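You operate a simulated robot arm through the tools that you are given. There is no shell and no other tool.

Carry out the task below with a simulated robot arm. There is one attempt and no reset: what you move stays moved.

TASK
Band the cake box whose label matches the mounted ribbon.
Fine: set it on the winder plate, wind once round and put it back; crank back to start; grip the box gently.

It is judged by the outcome, as a careful person would: the job done as asked, and still so three seconds after it is handed in. It fails if anything else is knocked over, pushed out of place, dropped, spilled or broken.

THE ROBOT
A 7-joint arm with a two-finger gripper, fixed in place. Base frame: the origin is on the floor under the middle of its stand, x ahead of it, y to its left, z up; the work surface is at about z = 800. Units: mm, rad, N and s.
With the tool pointing down near the work surface it reaches from about 340 to 720 mm from the base axis. Its first joint turns from -1.152 to 1.152 rad. Payload 2.45 kg.
Tool frame: the origin (TCP) lies between the finger pads and is the grasp point; the fingertips stand 26 mm ahead of it; z points along the fingers, y is the line along which they close. The gripper opens to 96 mm; its body begins 69 mm behind the TCP.
Orientation is that of the tool frame in the base frame, as a unit quaternion [x, y, z, w]. With the fingers straight down and closing along the base's y, the tool's x points along the base's -x, its y along +y and its z along -z.

THE INTERFACE
- The arm moves only by the tool drive_tool. Its argument "rows" is text: rows parted by semicolons, each of 6 numbers parted by spaces: the shift along the tool's x, y, z in mm, then the turn, a rotation vector about the tool's x, y, z in rad. In form: x y z ax ay az; .... A call has 1 to 20 rows; each row shifts and turns the commanded pose from where the row before left it, along the tool's axes as they then stand. "gripper" is the finger opening in mm, from 0 to 96, set as the call begins (left out, the last holds). Each row takes 0.2 s and may step no farther than 50 mm and 0.15 rad from the row before; otherwise, or with a gripper value out of range, the whole call is refused. Where a pose cannot be reached the arm comes as near as it can. A force on the tool above 40 N (or 10 N above the force at the start of the call, whichever is more), or a blocked arm, ends the call early, and 0.2 s more pass. The fingers move at their own pace (about 50 mm/s each) and stop on an object; they squeeze with about 29 N. The grip force told is the motor's: it shows also when the fingers shut on nothing. Time passes only in rows, and 0.2 s behind the last, so rows that do not move let the fingers close. It gives the time, the measured TCP pose, the force on the tool (base axes), the opening and the grip force at its end, in the units of the frame above (readings bear some noise), with the torque about the TCP (base axes, N m) and any sound that the robot's microphone picked up.
- Cameras (640 x 400 px; columns grow to the right, rows downward): "scene" is fixed at [172.5, -397.6, 1405.6]; the picture's right is [0.68, -0.73, 0.00], its down [-0.50, -0.47, -0.72] and it looks along [0.53, 0.50, -0.69] (base axes); focal length 329 px, centre (320, 200). "wrist" rides on the gripper at [82, 3, -98] in the tool frame; the picture's right is [-0.04, 1.00, 0.00], its down [-0.73, -0.03, -0.68] and it looks along [-0.68, -0.03, 0.73] (tool axes); focal length 256 px, centre (320, 200). There is no depth. A picture from a camera that has moved, and an enlarged one, comes with that camera's place and axes in the base frame and with its lens. The place of the scene camera against the robot may be out by one fixed shift of up to 12 mm in any direction.
- snapshot(camera): a new picture of that camera. It takes no simulated time.
- zoom(camera, box): a new picture of the part [left, top, right, bottom] of that camera's present view, enlarged. It takes no simulated time.
- close_job(): hands the job in; it is judged then, once.

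Places have to be worked out from the pictures, the camera data and where the tool is seen. Open the gripper and draw the arm clear of the work before you hand the job in, unless the task says otherwise.

The tools are called after ">>>" as a command line: name --argument value ..., lists and objects as JSON in quotes. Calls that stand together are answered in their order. drive_tool: Moves the arm, as the interface text tells. Its arguments: {"type":"object","properties":{"rows":{"type":"string"},"gripper":{"type":"number"}},"required":["rows"]} The other tools are called the same way: snapshot (camera) takes a picture; zoom (camera, box) takes an enlarged picture of a part of a camera's view; close_job () hands the job in.

At the start:

```text
t: 0.0
eef_pos: [391.1, 14.3, 1034.2]
tool_rot: [-0.001, 1.0, 0.001, 0.001]
ft_force: [0.2, 0.2, -0.6]
wrist_torque: [0.0, -0.03, 0.02]
opening: 96.2
finger_force: 0.1
```

scene: 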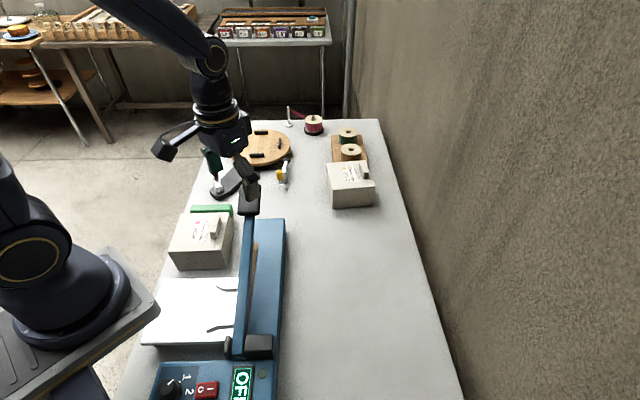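
wrist: 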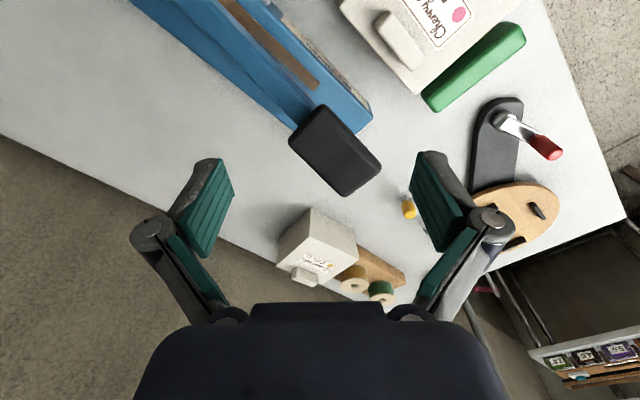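

The two pictures show two cake boxes, a winder (round wooden plate with a crank), ribbon spools and a sealing machine. I look closer at these parts first.

>>> zoom --camera "scene" --box '[180, 90, 400, 228]'

>>> zoom --camera "scene" --box '[140, 190, 300, 290]'

>>> zoom --camera "wrist" --box '[250, 180, 420, 310]'

>>> zoom --camera "wrist" --box '[330, 0, 620, 300]'

```text
2.90 times, centred on (290, 159) of scene
camera zoom: at [172.5, -397.6, 1405.6], right [0.68, -0.73, 0.0], down [-0.5, -0.47, -0.72], along [0.53, 0.5, -0.69], focal length 954 px, centre (407, 319)
```

zoom: 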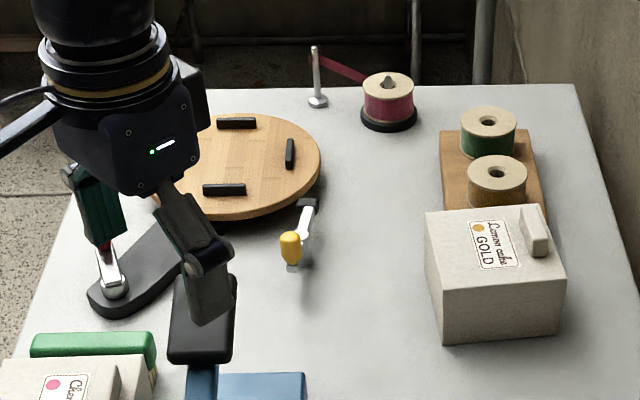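

```text
4.00 times, centred on (220, 240) of scene
camera zoom: at [172.5, -397.6, 1405.6], right [0.68, -0.73, 0.0], down [-0.5, -0.47, -0.72], along [0.53, 0.5, -0.69], focal length 1316 px, centre (720, 40)
```

zoom: 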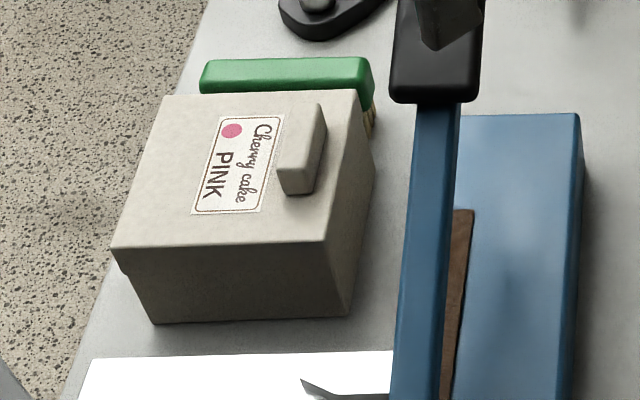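

```text
3.08 times, centred on (335, 245) of wrist
camera zoom: at [307.8, 16.1, 1133.9], right [0.04, 1.0, 0.0], down [0.73, -0.03, 0.68], along [0.68, -0.03, -0.73], focal length 788 px, centre (274, 62)
```

zoom: 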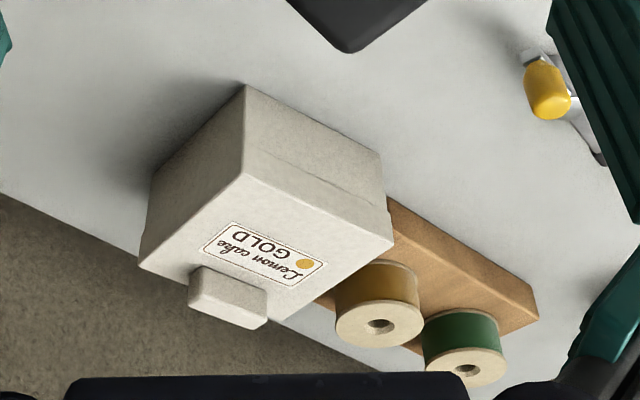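

```text
1.33 times, centred on (475, 150) of wrist
camera zoom: at [307.8, 16.1, 1133.9], right [0.04, 1.0, 0.0], down [0.73, -0.03, 0.68], along [0.68, -0.03, -0.73], focal length 341 px, centre (113, 267)
```

zoom: 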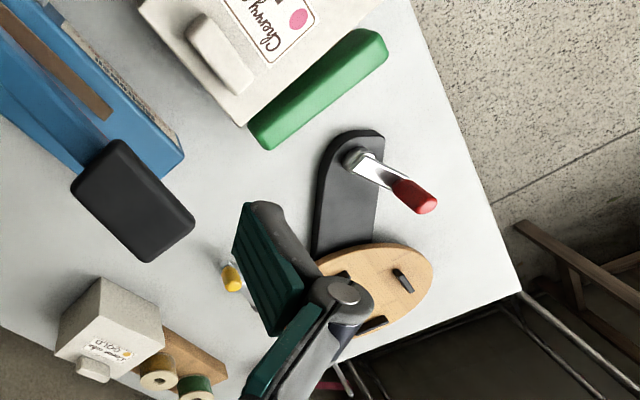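

The mounted ribbon looks pink (spool on the spindle), so the "Cherry cake PINK" box is the one. The sealer's raised lever handle seems to sit just beneath the fingers, so I first raise straight up before looking around.

>>> drive_tool --rows "0 0 -40 0 0 0; 0 0 -40 0 0 0; 0 0 -20 0 0 0"

>>> zoom --camera "scene" --box '[290, 95, 390, 160]'

>>> snapshot --camera "scene"

>>> snapshot --camera "wrist"

```text
t: 0.8
eef_pos: [389.9, 14.1, 1136.1]
tool_rot: [0.0, 1.0, 0.0, -0.001]
ft_force: [0.0, 0.4, 0.4]
wrist_torque: [-0.01, 0.04, -0.02]
opening: 95.9
finger_force: 0.1
```

```text
6.15 times, centred on (340, 128) of scene
camera zoom: at [172.5, -397.6, 1405.6], right [0.68, -0.73, 0.0], down [-0.5, -0.47, -0.72], along [0.53, 0.5, -0.69], focal length 2025 px, centre (197, 646)
```

zoom: 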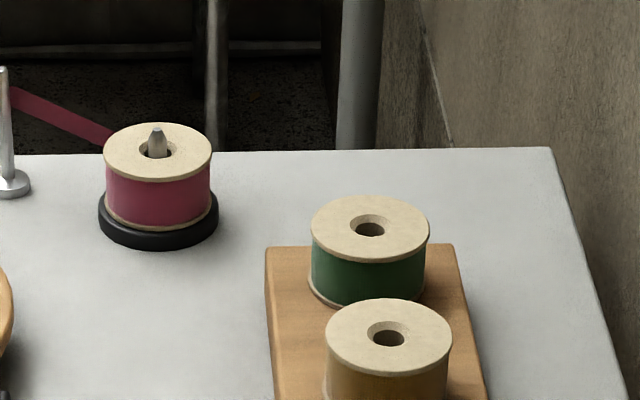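

```text
taken
```

scene: 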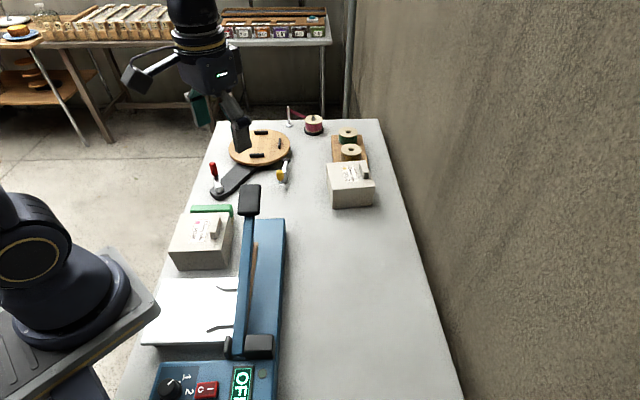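

```text
taken
camera wrist: at [307.8, 15.4, 1235.2], right [0.04, 1.0, 0.0], down [0.73, -0.03, 0.68], along [0.68, -0.03, -0.73], focal length 256 px, centre (320, 200)
```

wrist: 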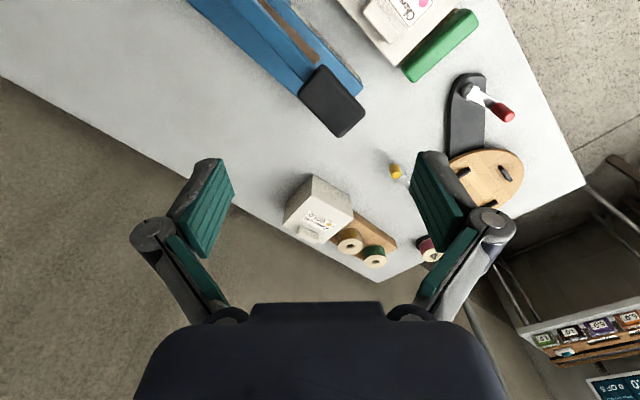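

The mounted spool is rose-pink; the other two (green, gold) are loose on the board. Now a closer look at the winder and crank, which the arm no longer covers.

>>> zoom --camera "scene" --box '[195, 100, 325, 205]'

>>> zoom --camera "wrist" --box '[380, 50, 540, 220]'

>>> zoom --camera "scene" --box '[150, 180, 300, 275]'

```text
3.81 times, centred on (260, 152) of scene
camera zoom: at [172.5, -397.6, 1405.6], right [0.68, -0.73, 0.0], down [-0.5, -0.47, -0.72], along [0.53, 0.5, -0.69], focal length 1253 px, centre (549, 381)
```

zoom: 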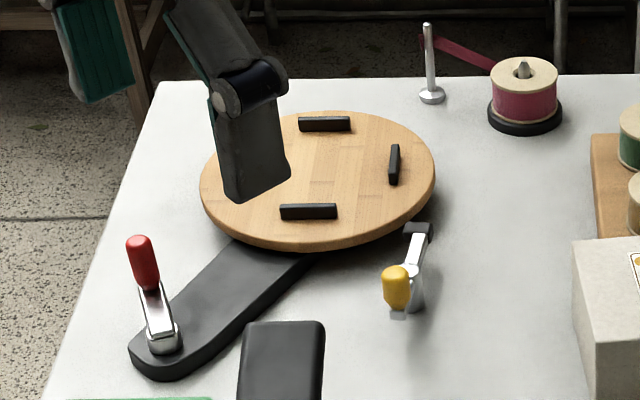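

```text
2.35 times, centred on (460, 135) of wrist
camera zoom: at [307.8, 15.4, 1235.2], right [0.04, 1.0, 0.0], down [0.73, -0.03, 0.68], along [0.68, -0.03, -0.73], focal length 602 px, centre (-9, 353)
```

zoom: 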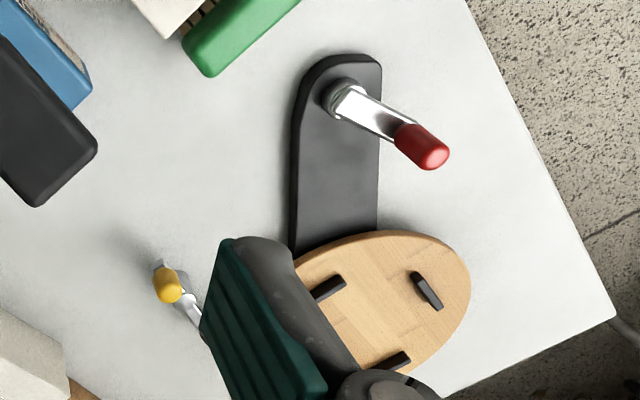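

```text
4.21 times, centred on (225, 228) of scene
camera zoom: at [172.5, -397.6, 1405.6], right [0.68, -0.73, 0.0], down [-0.5, -0.47, -0.72], along [0.53, 0.5, -0.69], focal length 1385 px, centre (720, 84)
```

zoom: 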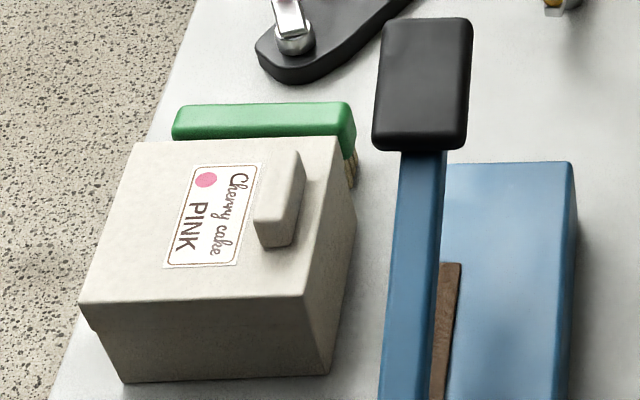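

The red crank knob stands upright on the crank arm, and there's a yellow-knobbed lever by the plate edge whose function I need to see. I turn the tool to line up with the table (about 45°) and move over the table to look at the winder from the wrist camera.

>>> drive_tool --rows "0 0 0 0 0 -0.131; 0 0 0 0 0 -0.131; 0 0 0 0 0 -0.131; 0 0 0 0 0 -0.131; 0 0 0 0 0 -0.131; 0 0 0 0 0 -0.13; -38.3 3.2 6 0 0 0; -38.3 3.2 6 0 0 0; -38.3 3.2 6 0 0 0; -38.3 3.2 6 0 0 0; -38.3 3.2 6 0 0 0"

>>> snapshot --camera "wrist"

>>> snapshot --camera "scene"

```text
t: 3.2
eef_pos: [513.8, 161.2, 1105.4]
tool_rot: [-0.382, 0.924, 0.001, 0.0]
ft_force: [-0.3, -1.1, -0.3]
wrist_torque: [-0.01, 0.0, -0.03]
opening: 96.1
finger_force: 0.0
```

```text
taken
camera wrist: at [453.9, 104.8, 1203.5], right [-0.68, 0.73, 0.0], down [0.54, 0.5, 0.68], along [0.5, 0.46, -0.73], focal length 256 px, centre (320, 200)
```

wrist: 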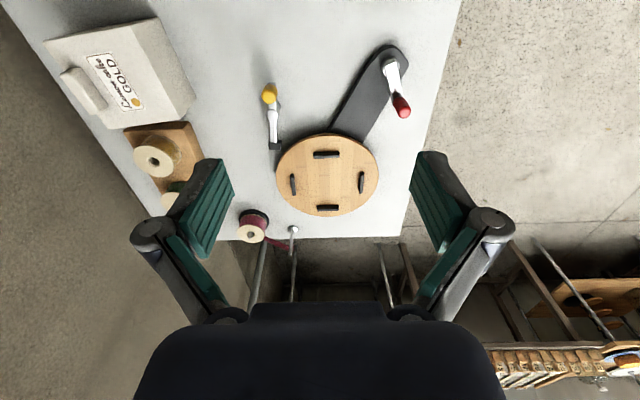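

```text
taken
```

scene: 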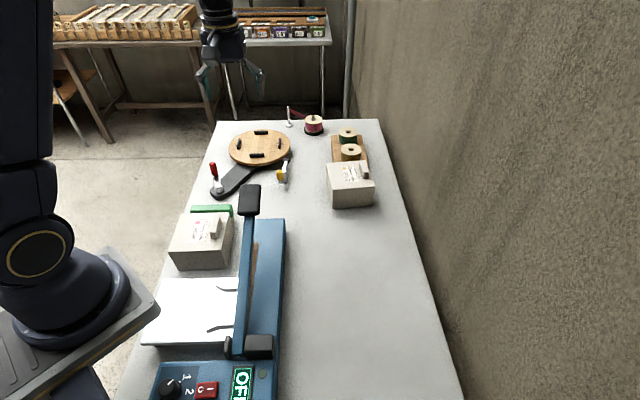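

A clear view of the winder. I enlarge the plate, the yellow lever and the crank.

>>> zoom --camera "wrist" --box '[250, 40, 430, 152]'

>>> zoom --camera "wrist" --box '[240, 120, 400, 250]'

>>> zoom --camera "scene" --box '[225, 120, 305, 190]'

>>> zoom --camera "wrist" --box '[250, 75, 310, 160]'

```text
3.56 times, centred on (340, 96) of wrist
camera zoom: at [453.9, 104.8, 1203.5], right [-0.68, 0.73, 0.0], down [0.54, 0.5, 0.68], along [0.5, 0.46, -0.73], focal length 910 px, centre (249, 570)
```

zoom: 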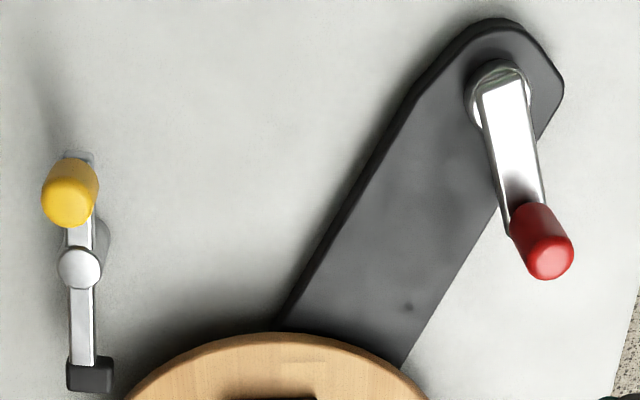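

```text
3.08 times, centred on (320, 185) of wrist
camera zoom: at [453.9, 104.8, 1203.5], right [-0.68, 0.73, 0.0], down [0.54, 0.5, 0.68], along [0.5, 0.46, -0.73], focal length 788 px, centre (320, 246)
```

zoom: 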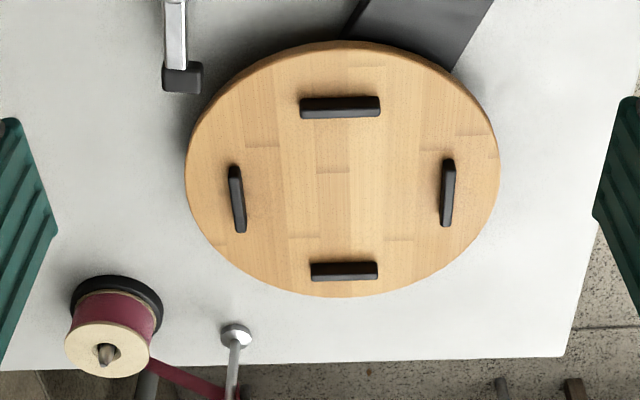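

```text
5.71 times, centred on (265, 155) of scene
camera zoom: at [172.4, -397.6, 1405.6], right [0.68, -0.73, 0.0], down [-0.5, -0.47, -0.72], along [0.53, 0.5, -0.69], focal length 1880 px, centre (634, 457)
```

zoom: 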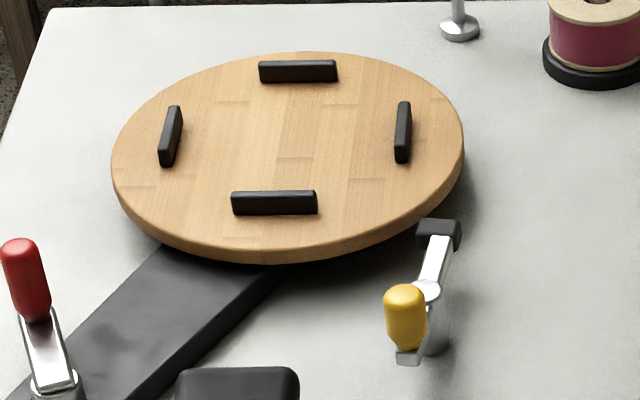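

```text
4.71 times, centred on (280, 118) of wrist
camera zoom: at [453.9, 104.8, 1203.5], right [-0.68, 0.73, 0.0], down [0.54, 0.5, 0.68], along [0.5, 0.46, -0.73], focal length 1205 px, centre (508, 588)
```

zoom: 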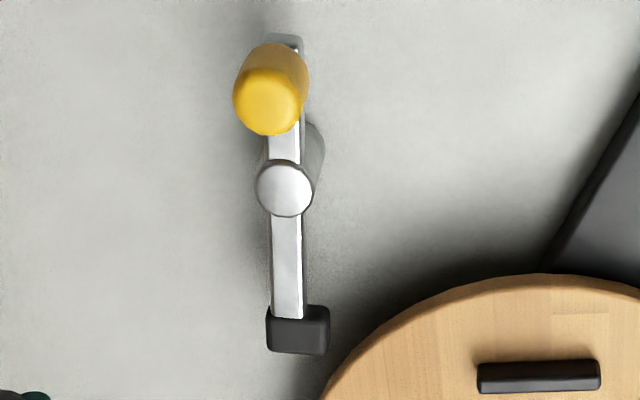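

The yellow-knobbed lever looks like a brake: it pivots on a post and its black pad ends close to the plate rim. I turn the tool back and go lower to look along the gap between pad and rim.

>>> drive_tool --rows "0 0 0 0 0 0.131; 0 0 0 0 0 0.131; 0 0 0 0 0 0.131; 0 0 0 0 0 0.131; 0 0 0 0 0 0.131; 0 0 0 0 0 0.13; -9 9 38 0 0 0; -9 9 38 0 0 0; -9 9 38 0 0 0; -9 9 38 0 0 0"

>>> snapshot --camera "wrist"

>>> zoom --camera "wrist" --box '[240, 100, 400, 230]'

```text
t: 5.4
eef_pos: [549.7, 197.6, 953.4]
tool_rot: [0.0, 1.0, 0.0, 0.001]
ft_force: [0.1, -1.2, -0.3]
wrist_torque: [-0.03, 0.02, -0.03]
opening: 95.9
finger_force: 0.1
```

```text
taken
camera wrist: at [467.4, 199.3, 1052.0], right [0.04, 1.0, 0.0], down [0.73, -0.03, 0.68], along [0.68, -0.03, -0.73], focal length 256 px, centre (320, 200)
```

wrist: 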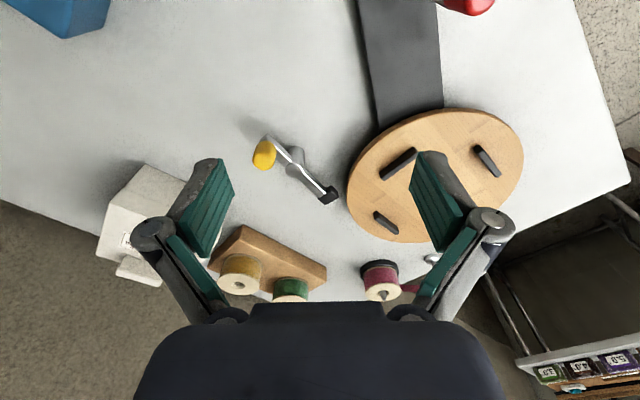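

```text
3.08 times, centred on (320, 165) of wrist
camera zoom: at [467.4, 199.3, 1052.0], right [0.04, 1.0, 0.0], down [0.73, -0.03, 0.68], along [0.68, -0.03, -0.73], focal length 788 px, centre (320, 308)
```

zoom: 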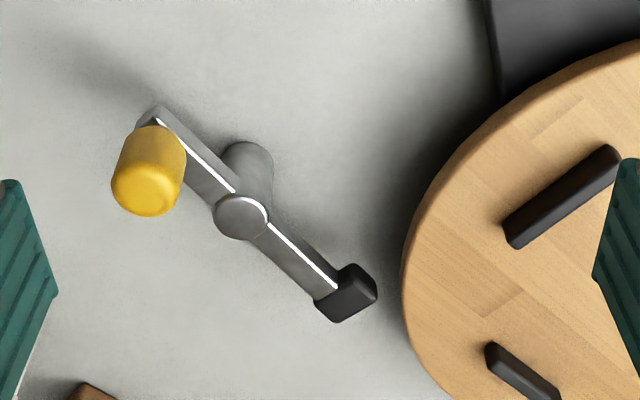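

The gap between brake pad and plate rim is clearly visible (about 8 mm), so the brake is off and I'll leave it alone. Next I go up and over the pink box, aligned with the table, to measure box and tab from above.

>>> drive_tool --rows "0 0 -36 0 0 0; 0 0 -36 0 0 0; 0 0 -36 0 0 0; 0 0 0 0 0 -0.131; 0 0 0 0 0 -0.131; 0 0 0 0 0 -0.131; 0 0 0 0 0 -0.131; 0 0 0 0 0 -0.131; 0 0 0 0 0 -0.13; 42.8 10.6 0 0 0 0; 42.8 10.6 0 0 0 0; 42.8 10.6 0 0 0 0; 42.8 10.6 0 0 0 0; 42.8 10.6 0 0 0 0"

>>> snapshot --camera "wrist"

>>> snapshot --camera "scene"

```text
t: 8.4
eef_pos: [362.3, 83.2, 1060.3]
tool_rot: [-0.383, 0.924, -0.001, 0.0]
ft_force: [0.2, -0.1, 0.3]
wrist_torque: [0.03, 0.01, -0.01]
opening: 96.2
finger_force: 0.0
```

```text
taken
camera wrist: at [301.7, 26.7, 1159.0], right [-0.68, 0.74, 0.0], down [0.54, 0.5, 0.68], along [0.5, 0.46, -0.73], focal length 256 px, centre (320, 200)
```

wrist: 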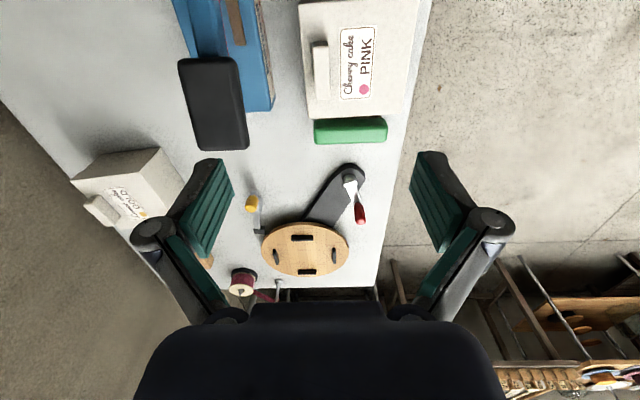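

```text
taken
```

scene: 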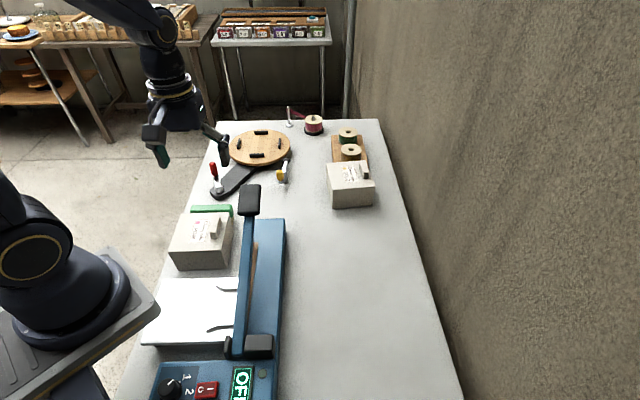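

>>> zoom --camera "wrist" --box '[280, 0, 440, 160]'

>>> zoom --camera "wrist" --box '[160, 0, 340, 160]'

```text
2.50 times, centred on (360, 80) of wrist
camera zoom: at [301.7, 26.7, 1159.0], right [-0.68, 0.74, 0.0], down [0.54, 0.5, 0.68], along [0.5, 0.46, -0.73], focal length 640 px, centre (220, 500)
```

zoom: 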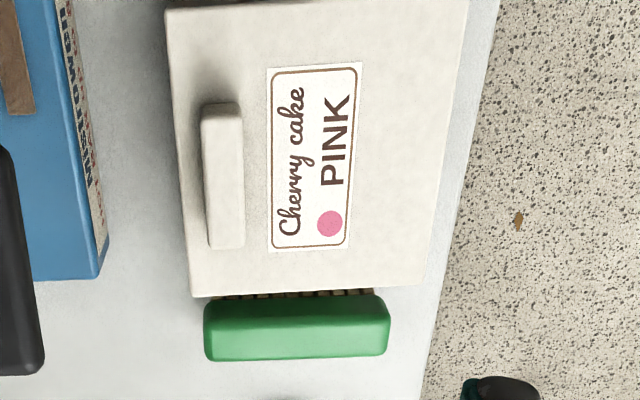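

```text
2.50 times, centred on (250, 80) of wrist
camera zoom: at [301.7, 26.7, 1159.0], right [-0.68, 0.74, 0.0], down [0.54, 0.5, 0.68], along [0.5, 0.46, -0.73], focal length 640 px, centre (495, 500)
```

zoom: 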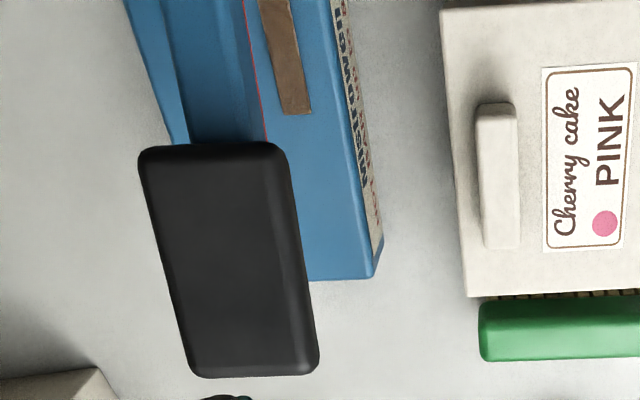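

The pink box's lid tab (about 15 mm thick, 48 mm long) lies almost exactly under the tool axis; the sealer's handle begins about 60 mm to the right of it. I narrow the fingers to 40 mm for clearance and descend a little for a second view to fix the heights.

>>> drive_tool --rows "0 0 0 0 0 0; 0 0 0 0 0 0; 0 0 20 0 0 0; 0 0 20 0 0 0; 0 0 10 0 0 0; 0 0 0 0 0 0" --gripper 40

>>> snapshot --camera "wrist"

>>> zoom --camera "wrist" --box '[280, 0, 440, 160]'

>>> zoom --camera "scene" --box '[150, 110, 310, 270]'

```text
t: 9.8
eef_pos: [362.4, 82.1, 1011.6]
tool_rot: [-0.383, 0.924, 0.001, 0.0]
ft_force: [0.5, 0.7, 0.0]
wrist_torque: [0.0, -0.01, -0.02]
opening: 40.0
finger_force: 0.0
```

```text
taken
camera wrist: at [301.6, 26.2, 1109.7], right [-0.68, 0.73, 0.0], down [0.54, 0.5, 0.68], along [0.5, 0.46, -0.73], focal length 256 px, centre (320, 200)
```

wrist: 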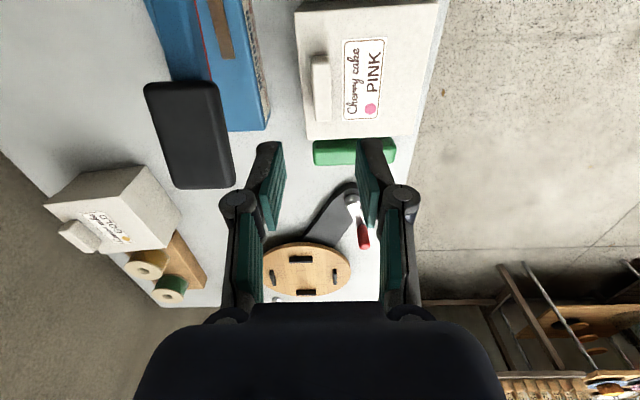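

```text
2.50 times, centred on (360, 80) of wrist
camera zoom: at [301.6, 26.2, 1109.7], right [-0.68, 0.73, 0.0], down [0.54, 0.5, 0.68], along [0.5, 0.46, -0.73], focal length 640 px, centre (220, 500)
```

zoom: 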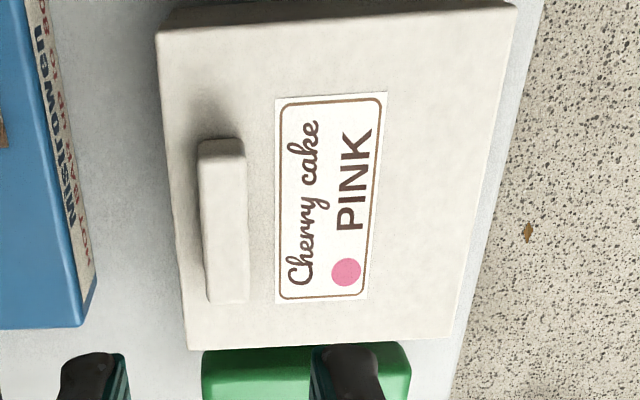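

```text
2.50 times, centred on (230, 190) of scene
camera zoom: at [172.5, -397.6, 1405.6], right [0.68, -0.73, 0.0], down [-0.5, -0.47, -0.72], along [0.53, 0.5, -0.69], focal length 823 px, centre (545, 225)
```

zoom: 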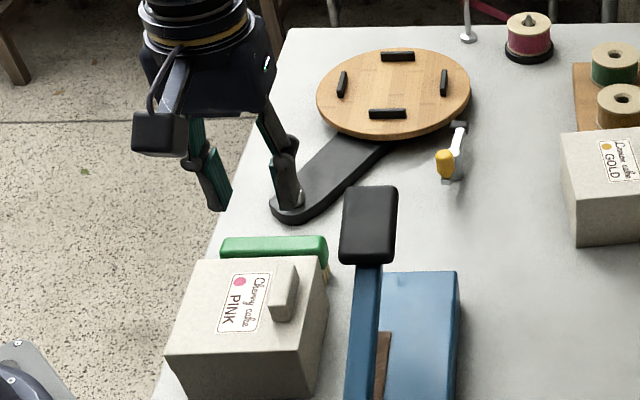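

Two views give lid top at z≈871, tab top at z≈892, tab centred under the tool, and box aligned with the tool to within 0.5°. Before picking it up I measure the plate more accurately from closer, since a held box would block the view.

>>> drive_tool --rows "0 0 -40 0 0 0; -44.4 -2 0 0 0 0; -44.4 -2 0 0 0 0; -44.4 -15 0 0 0 0; -44.4 -15 0 0 0 0; -44.4 -15.5 0 0 0 0; 0 0 30 0 0 0; 0 0 30 0 0 0; 0 0 0 0 0 0" --gripper 96

>>> snapshot --camera "wrist"

>>> zoom --camera "wrist" --box '[235, 110, 405, 270]'

>>> zoom --camera "wrist" --box '[300, 0, 460, 150]'

```text
t: 11.8
eef_pos: [553.6, 204.5, 991.6]
tool_rot: [-0.383, 0.924, 0.0, 0.001]
ft_force: [-0.1, -0.6, 0.3]
wrist_torque: [-0.01, -0.05, 0.01]
opening: 96.0
finger_force: 0.0
```

```text
taken
camera wrist: at [492.2, 147.7, 1089.7], right [-0.68, 0.73, 0.0], down [0.54, 0.5, 0.68], along [0.5, 0.46, -0.73], focal length 256 px, centre (320, 200)
```

wrist: 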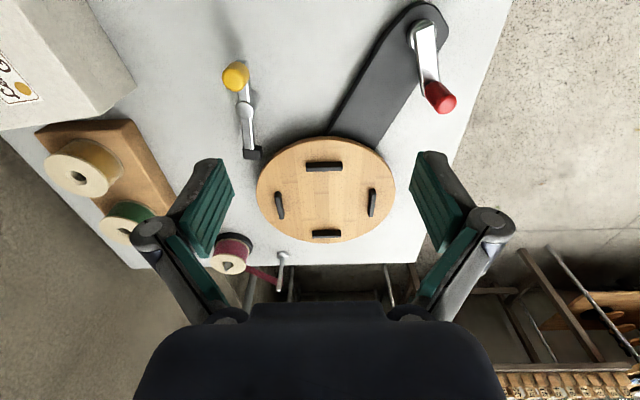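

```text
2.50 times, centred on (320, 190) of wrist
camera zoom: at [492.2, 147.7, 1089.7], right [-0.68, 0.73, 0.0], down [0.54, 0.5, 0.68], along [0.5, 0.46, -0.73], focal length 640 px, centre (320, 225)
```

zoom: 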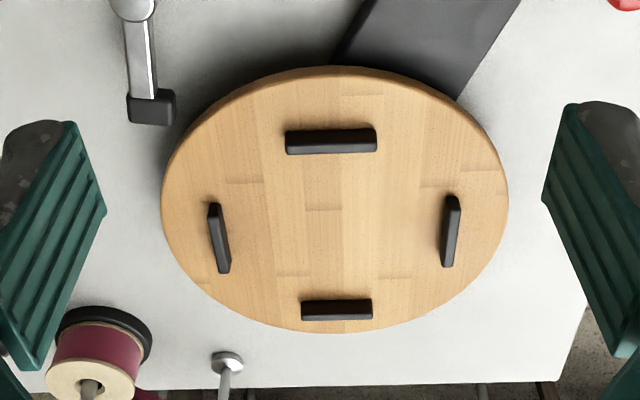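

```text
2.67 times, centred on (380, 75) of wrist
camera zoom: at [492.2, 147.7, 1089.7], right [-0.68, 0.73, 0.0], down [0.54, 0.5, 0.68], along [0.5, 0.46, -0.73], focal length 683 px, centre (160, 533)
```

zoom: 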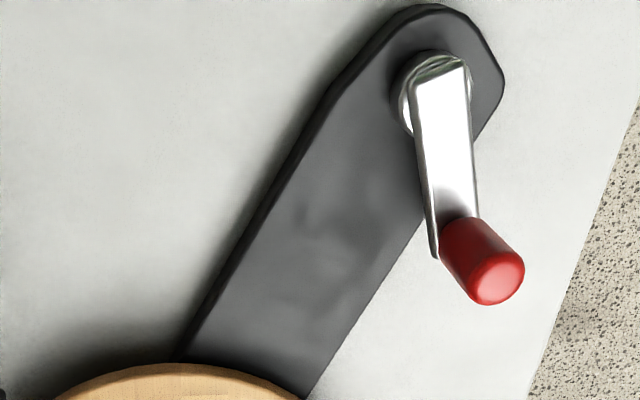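

The plate and its four cleats are clear; the height of the plate is still uncertain from these slanted views. I move further out over it for a steeper view (nothing else stands that high there).

>>> drive_tool --rows "-40 0 0 0 0 0; -40 0 0 0 0 0; -39 0 0 0 0 0; 0 0 0 0 0 0; 0 0 0 0 0 0"

>>> snapshot --camera "wrist"

>>> zoom --camera "wrist" --box '[230, 30, 410, 200]'

```text
t: 13.0
eef_pos: [637.0, 290.6, 990.5]
tool_rot: [-0.383, 0.924, 0.0, 0.0]
ft_force: [-0.2, -0.3, 0.5]
wrist_torque: [0.01, -0.05, -0.01]
opening: 96.0
finger_force: 0.0
```

```text
taken
camera wrist: at [576.5, 233.9, 1088.9], right [-0.68, 0.73, 0.0], down [0.54, 0.5, 0.68], along [0.5, 0.46, -0.73], focal length 256 px, centre (320, 200)
```

wrist: 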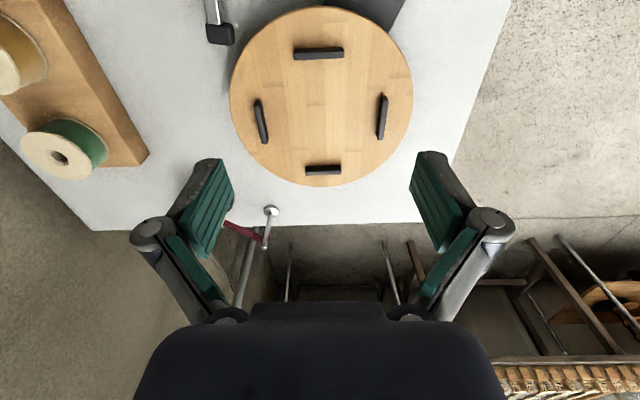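

```text
2.35 times, centred on (320, 115) of wrist
camera zoom: at [576.5, 233.9, 1088.9], right [-0.68, 0.73, 0.0], down [0.54, 0.5, 0.68], along [0.5, 0.46, -0.73], focal length 602 px, centre (320, 400)
```

zoom: 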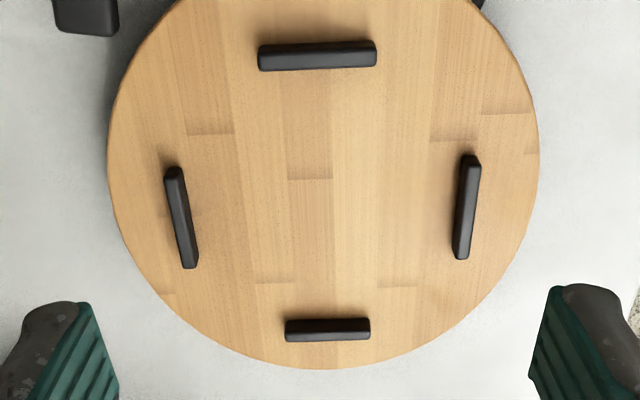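

Triangulating three views: plate centre ≈ (663.6, 315.3), cleats 123 mm apart centre to centre, aligned with the table axes, cleat height about z 841. Now I go back above the tab of the pink box with the fingers at 40 mm.

>>> drive_tool --rows "0 0 -30 0 0 0; 0 0 -30 0 0 0; 48.9 6.8 0 0 0 0; 48.9 6.8 0 0 0 0; 48.9 6.8 0 0 0 0; 48.9 6.8 0 0 0 0; 48.9 6.8 0 0 0 0; 48.9 6.8 0 0 0 0; 48.9 6.8 0 0 0 0; 0 0 0 0 0 0; 0 0 0 0 0 0" --gripper 40

>>> zoom --camera "wrist" --box '[280, 0, 440, 160]'

```text
t: 15.4
eef_pos: [363.0, 79.9, 1049.9]
tool_rot: [-0.383, 0.924, 0.0, 0.0]
ft_force: [0.4, 0.1, 0.8]
wrist_torque: [-0.01, -0.03, -0.02]
opening: 40.0
finger_force: 0.0
```

```text
2.50 times, centred on (360, 80) of wrist
camera zoom: at [300.9, 23.2, 1149.6], right [-0.68, 0.73, 0.0], down [0.54, 0.5, 0.68], along [0.5, 0.46, -0.73], focal length 640 px, centre (220, 500)
```

zoom: 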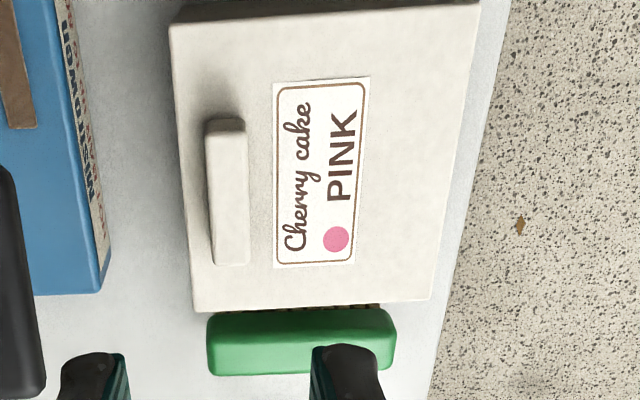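

The tab is about 2 mm to the left of the tool axis; I shift by that and descend to z≈930, just above the tab, then check.

>>> drive_tool --rows "-1 1.8 30 0 0 0; 0 0 30 0 0 0; 0 0 30 0 0 0; 0 0 28 0 0 0; 0 0 0 0 0 0"

>>> snapshot --camera "wrist"

>>> zoom --camera "scene" --box '[130, 110, 310, 280]'

```text
t: 16.6
eef_pos: [360.0, 83.2, 933.4]
tool_rot: [-0.383, 0.924, 0.001, 0.0]
ft_force: [-0.2, 0.2, 0.0]
wrist_torque: [-0.01, 0.01, -0.02]
opening: 39.9
finger_force: 0.1
```

```text
taken
camera wrist: at [299.9, 26.8, 1032.0], right [-0.68, 0.73, 0.0], down [0.54, 0.5, 0.68], along [0.5, 0.46, -0.73], focal length 256 px, centre (320, 200)
```

wrist: 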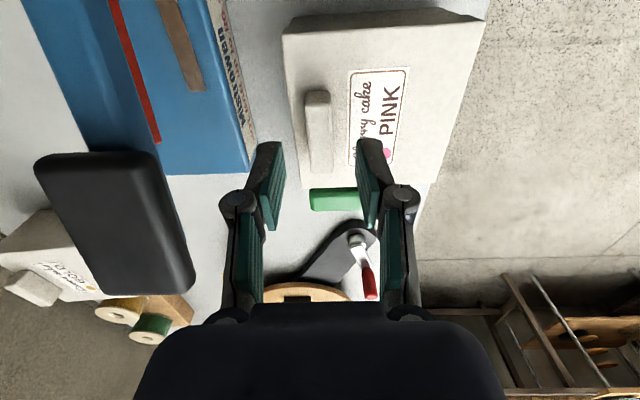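

```text
2.35 times, centred on (220, 195) of scene
camera zoom: at [172.5, -397.6, 1405.6], right [0.68, -0.73, 0.0], down [-0.5, -0.47, -0.72], along [0.53, 0.5, -0.69], focal length 774 px, centre (555, 212)
```

zoom: 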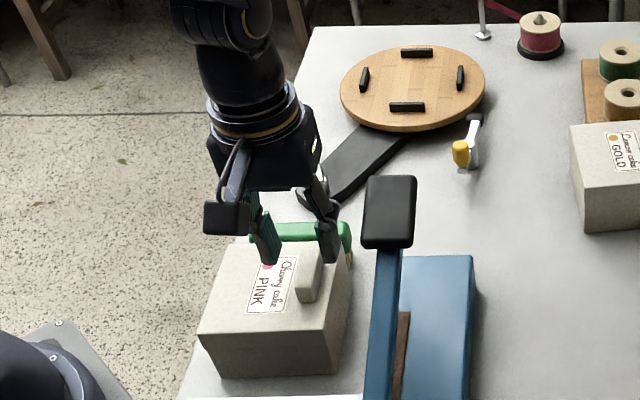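

>>> zoom --camera "wrist" --box '[240, 60, 400, 240]'

>>> zoom --camera "scene" --box '[200, 150, 300, 230]'

```text
2.22 times, centred on (320, 150) of wrist
camera zoom: at [299.9, 26.8, 1032.0], right [-0.68, 0.73, 0.0], down [0.54, 0.5, 0.68], along [0.5, 0.46, -0.73], focal length 569 px, centre (320, 311)
```

zoom: 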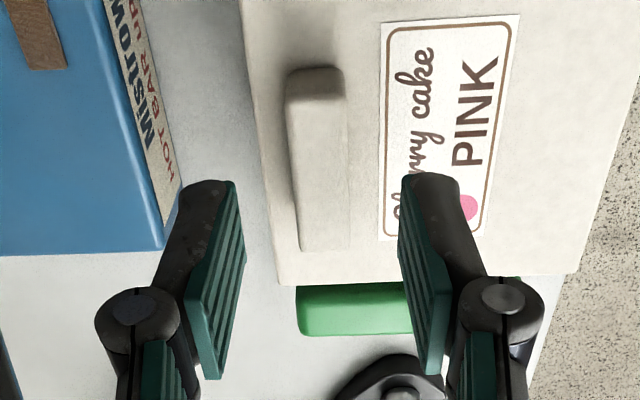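

```text
5.00 times, centred on (250, 190) of scene
camera zoom: at [172.5, -397.6, 1405.6], right [0.68, -0.73, 0.0], down [-0.5, -0.47, -0.72], along [0.53, 0.5, -0.69], focal length 1645 px, centre (670, 250)
```

zoom: 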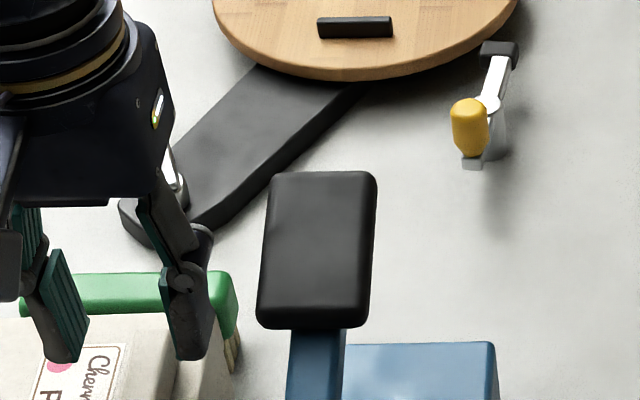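

The tab is centred between the fingers to within 1 mm. I descend to TCP z≈900 (fingertips about 3 mm over the lid), still open.

>>> drive_tool --rows "0 0 12 0 0 0; 0 0 12 0 0 0; 0 0 8 0 0 0; 0 0 0 0 0 0"

>>> snapshot --camera "wrist"

>>> zoom --camera "scene" --box '[180, 180, 300, 270]'

```text
t: 17.6
eef_pos: [362.5, 83.4, 901.1]
tool_rot: [-0.382, 0.924, 0.0, 0.0]
ft_force: [0.3, 0.6, -0.3]
wrist_torque: [-0.02, 0.02, 0.03]
opening: 40.3
finger_force: 0.1
```

```text
taken
camera wrist: at [301.1, 26.6, 1000.1], right [-0.68, 0.73, 0.0], down [0.54, 0.5, 0.68], along [0.5, 0.46, -0.73], focal length 256 px, centre (320, 200)
```

wrist: 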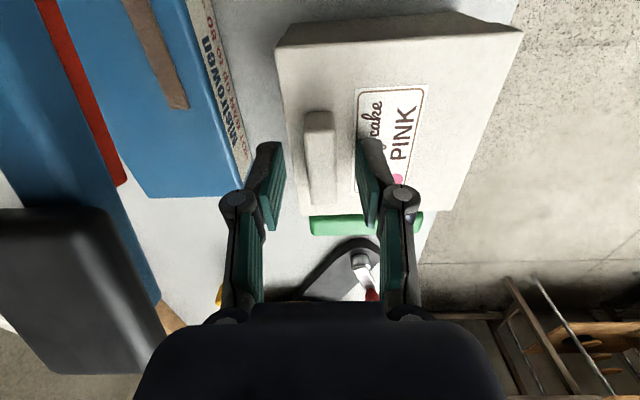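

```text
4.44 times, centred on (240, 225) of scene
camera zoom: at [172.5, -397.6, 1405.6], right [0.68, -0.73, 0.0], down [-0.5, -0.47, -0.72], along [0.53, 0.5, -0.69], focal length 1462 px, centre (676, 89)
```

zoom: 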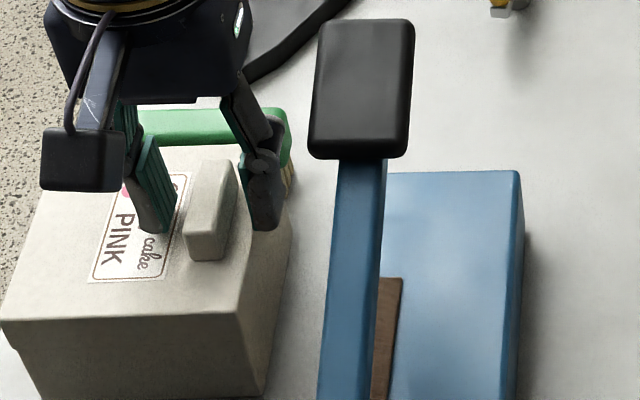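

Fingers straddle the tab, no contact force. I close gently in steps: first to about 15 mm, and read the grip force.

>>> drive_tool --rows "0 0 0 0 0 0; 0 0 0 0 0 0; 0 0 0 0 0 0" --gripper 15

```text
t: 18.4
eef_pos: [360.7, 83.5, 901.1]
tool_rot: [-0.382, 0.924, 0.0, 0.0]
ft_force: [-1.2, 0.2, -0.2]
wrist_torque: [0.03, 0.02, 0.01]
opening: 16.2
finger_force: 1.3
```

>>> drive_tool --rows "0 0 0 0 0 0; 0 0 0 0 0 0; 0 0 0 0 0 0" --gripper 12

```text
t: 19.2
eef_pos: [361.5, 83.8, 901.0]
tool_rot: [-0.382, 0.924, 0.0, 0.0]
ft_force: [-0.4, 0.5, 0.7]
wrist_torque: [0.04, 0.01, 0.04]
opening: 15.7
finger_force: 22.3
```

At a 12 mm command the grip is 22 N. I ease it to 13 mm for a gentler hold and make a trial lift of a few millimetres, reading force and torque.

>>> drive_tool --rows "0 0 0 0 0 0; 0 0 -2 0 0 0; 0 0 -3 0 0 0; 0 0 0 0 0 0" --gripper 13

>>> zoom --camera "scene" --box '[150, 170, 310, 290]'

>>> snapshot --camera "wrist"

```text
t: 20.2
eef_pos: [360.9, 84.0, 905.7]
tool_rot: [-0.383, 0.924, 0.0, 0.0]
ft_force: [0.1, 0.3, -2.3]
wrist_torque: [-0.05, -0.1, 0.01]
opening: 15.6
finger_force: 21.9
```

```text
3.33 times, centred on (230, 230) of scene
camera zoom: at [172.5, -397.6, 1405.6], right [0.68, -0.73, 0.0], down [-0.5, -0.47, -0.72], along [0.53, 0.5, -0.69], focal length 1097 px, centre (620, 100)
```

zoom: 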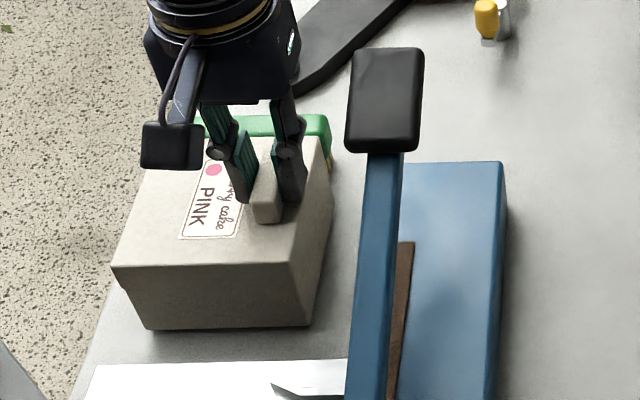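

```text
taken
camera wrist: at [301.3, 26.9, 1005.0], right [-0.68, 0.73, 0.0], down [0.54, 0.5, 0.68], along [0.5, 0.46, -0.73], focal length 256 px, centre (320, 200)
```

wrist: 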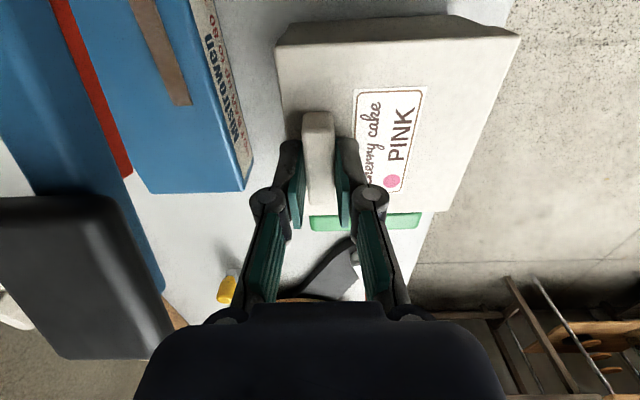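

The box weighs about 2.5 N and the grip holds at 22 N. I lift further slowly and check that it hangs level.

>>> drive_tool --rows "0 0 -5 0 0 0; 0 0 -10 0 0 0; 0 0 -10 0 0 0; 0 0 0 0 0 0"

>>> zoom --camera "scene" --box '[150, 150, 310, 290]'

>>> zoom --camera "wrist" --box '[240, 0, 540, 240]'

```text
t: 21.2
eef_pos: [361.6, 81.8, 930.5]
tool_rot: [-0.383, 0.924, 0.0, 0.0]
ft_force: [-0.8, -0.3, -2.3]
wrist_torque: [-0.05, -0.11, 0.01]
opening: 15.7
finger_force: 22.5
```

```text
2.86 times, centred on (230, 220) of scene
camera zoom: at [172.5, -397.6, 1405.6], right [0.68, -0.73, 0.0], down [-0.5, -0.47, -0.72], along [0.53, 0.5, -0.69], focal length 940 px, centre (577, 143)
```

zoom: 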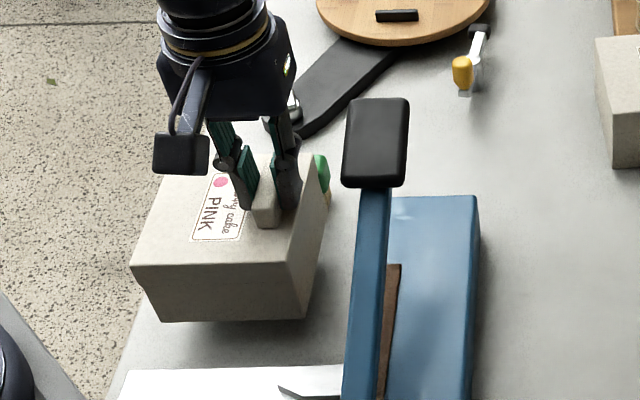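

```text
1.67 times, centred on (390, 120) of wrist
camera zoom: at [300.4, 25.3, 1030.0], right [-0.68, 0.73, 0.0], down [0.54, 0.5, 0.68], along [0.5, 0.46, -0.73], focal length 427 px, centre (203, 333)
```

zoom: 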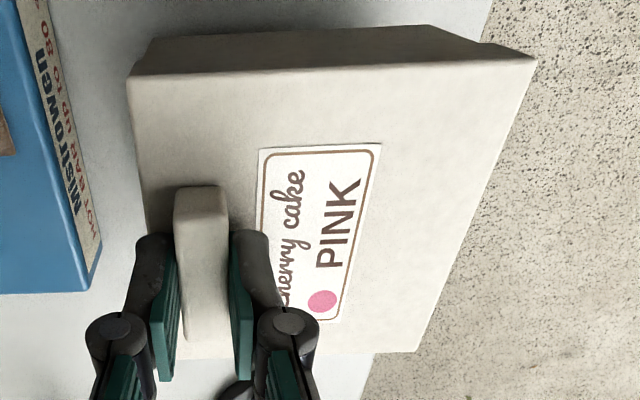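

The box hangs level and the brush stayed put. I lift it clear (box bottom above everything on the way), then move straight out along the table, away from the sealer's handle.

>>> drive_tool --rows "0 0 -20 0 0 0; 0 0 -20 0 0 0; 0 0 -20 0 0 0; 0 0 -20 0 0 0; 0 0 -20 0 0 0; 0 0 -20 0 0 0; -30 0 0 0 0 0; -30 0 0 0 0 0; -30 0 0 0 0 0; -30 0 0 0 0 0; -30 0 0 0 0 0; -30 0 0 0 0 0; -30 0 0 0 0 0; 0 0 0 0 0 0"

>>> snapshot --camera "scene"

>>> snapshot --camera "wrist"

```text
t: 24.2
eef_pos: [511.7, 232.0, 1050.0]
tool_rot: [-0.383, 0.924, 0.001, 0.0]
ft_force: [0.0, -0.2, -2.8]
wrist_torque: [-0.07, -0.09, 0.01]
opening: 15.6
finger_force: 21.7
```

```text
taken
```

scene: 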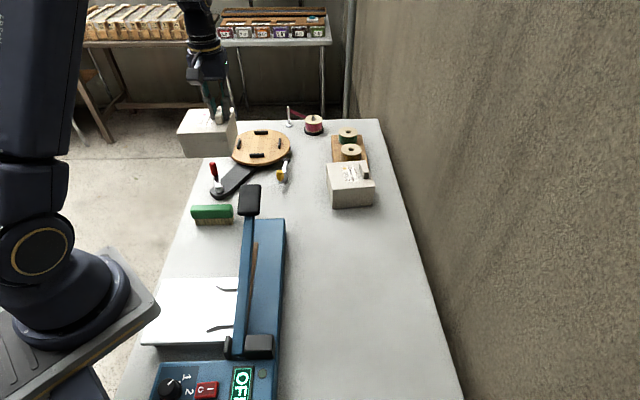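

```text
taken
camera wrist: at [450.9, 173.7, 1150.0], right [-0.68, 0.73, 0.0], down [0.54, 0.5, 0.68], along [0.5, 0.46, -0.73], focal length 256 px, centre (320, 200)
```

wrist: 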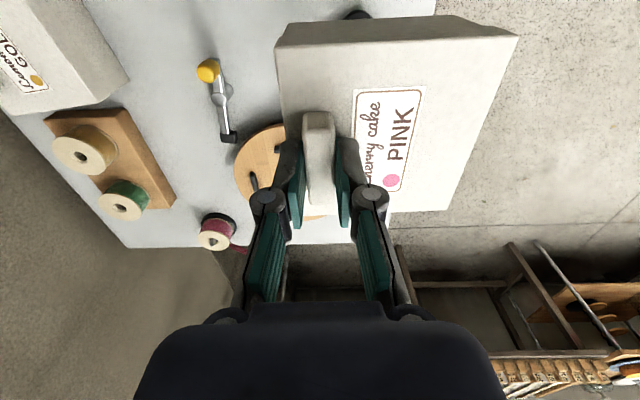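

The box is clear and steady; the brush stands undisturbed. Now I turn the box 90° clockwise so the tab will face the robot (keeps within reach at the plate).

>>> drive_tool --rows "0 0 0 0 0 0.1309; 0 0 0 0 0 0.1309; 0 0 0 0 0 0.1309; 0 0 0 0 0 0.1309; 0 0 0 0 0 0.1309; 0 0 0 0 0 0.1309; 0 0 0 0 0 0.1309; 0 0 0 0 0 0.1309; 0 0 0 0 0 0.1309; 0 0 0 0 0 0.1309; 0 0 0 0 0 0.1309; 0 0 0 0 0 0.1309; 0 0 0 0 0 0"

>>> snapshot --camera "wrist"

>>> snapshot --camera "scene"

```text
t: 27.0
eef_pos: [510.0, 232.3, 1051.0]
tool_rot: [0.383, 0.924, 0.0, 0.001]
ft_force: [0.1, -0.5, -3.3]
wrist_torque: [-0.12, 0.06, -0.01]
opening: 15.8
finger_force: 21.8
```

```text
taken
camera wrist: at [453.9, 290.4, 1150.3], right [0.74, 0.68, 0.0], down [0.5, -0.54, 0.68], along [0.46, -0.5, -0.73], focal length 256 px, centre (320, 200)
```

wrist: 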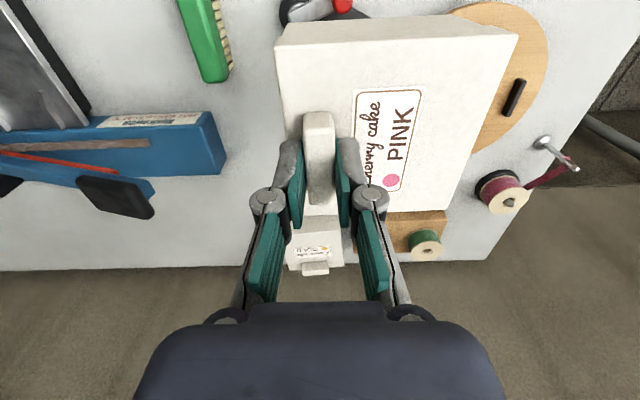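

```text
taken
```

scene: 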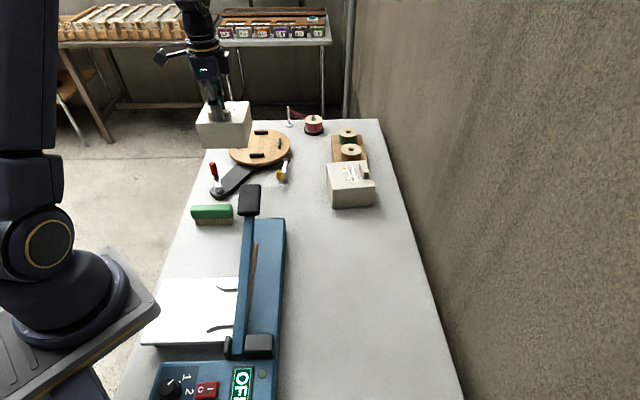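

Orientation is right. I carry it over the plate and lower to about 45 mm above the cleats for an alignment check.

>>> drive_tool --rows "-10.1 26.3 0 0 0 0; -10.1 26.3 0 0 0 0; -10.1 26.3 0 0 0 0; -10.1 26.3 0 0 0 0; -10.1 26.4 0 0 0 0; 0 0 20 0 0 0; 0 0 20 0 0 0; 0 0 20 0 0 0; 0 0 0 0 0 0; 0 0 0 0 0 0"

>>> snapshot --camera "wrist"

>>> zoom --camera "scene" --box '[190, 80, 330, 210]'

```text
t: 29.2
eef_pos: [639.9, 288.5, 990.3]
tool_rot: [0.383, 0.924, 0.0, -0.001]
ft_force: [-0.2, 0.2, -3.4]
wrist_torque: [-0.08, 0.08, 0.0]
opening: 15.6
finger_force: 22.2
```

```text
taken
camera wrist: at [583.3, 347.1, 1090.1], right [0.73, 0.68, 0.0], down [0.5, -0.54, 0.68], along [0.46, -0.5, -0.73], focal length 256 px, centre (320, 200)
```

wrist: 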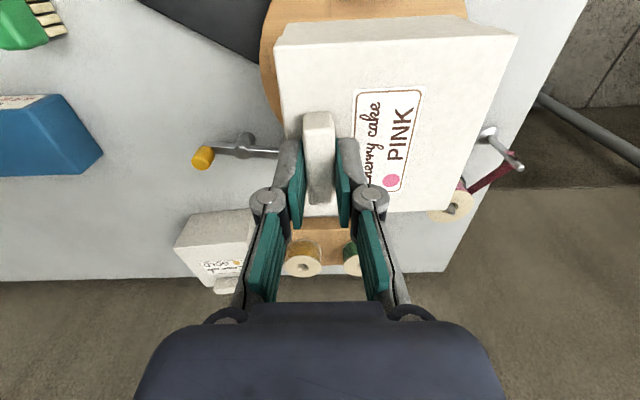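

```text
3.08 times, centred on (260, 145) of scene
camera zoom: at [172.5, -397.5, 1405.6], right [0.68, -0.73, 0.0], down [-0.5, -0.47, -0.72], along [0.53, 0.5, -0.69], focal length 1012 px, centre (505, 369)
```

zoom: 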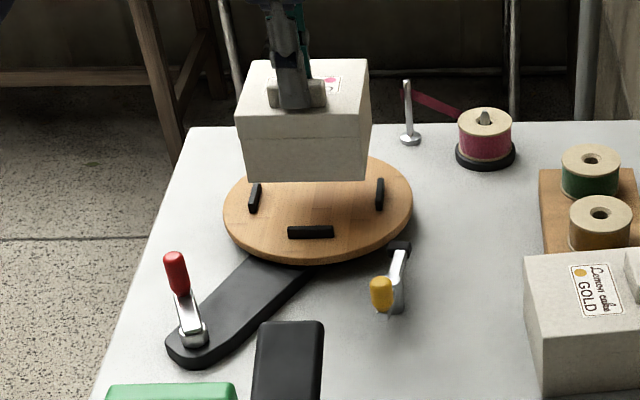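

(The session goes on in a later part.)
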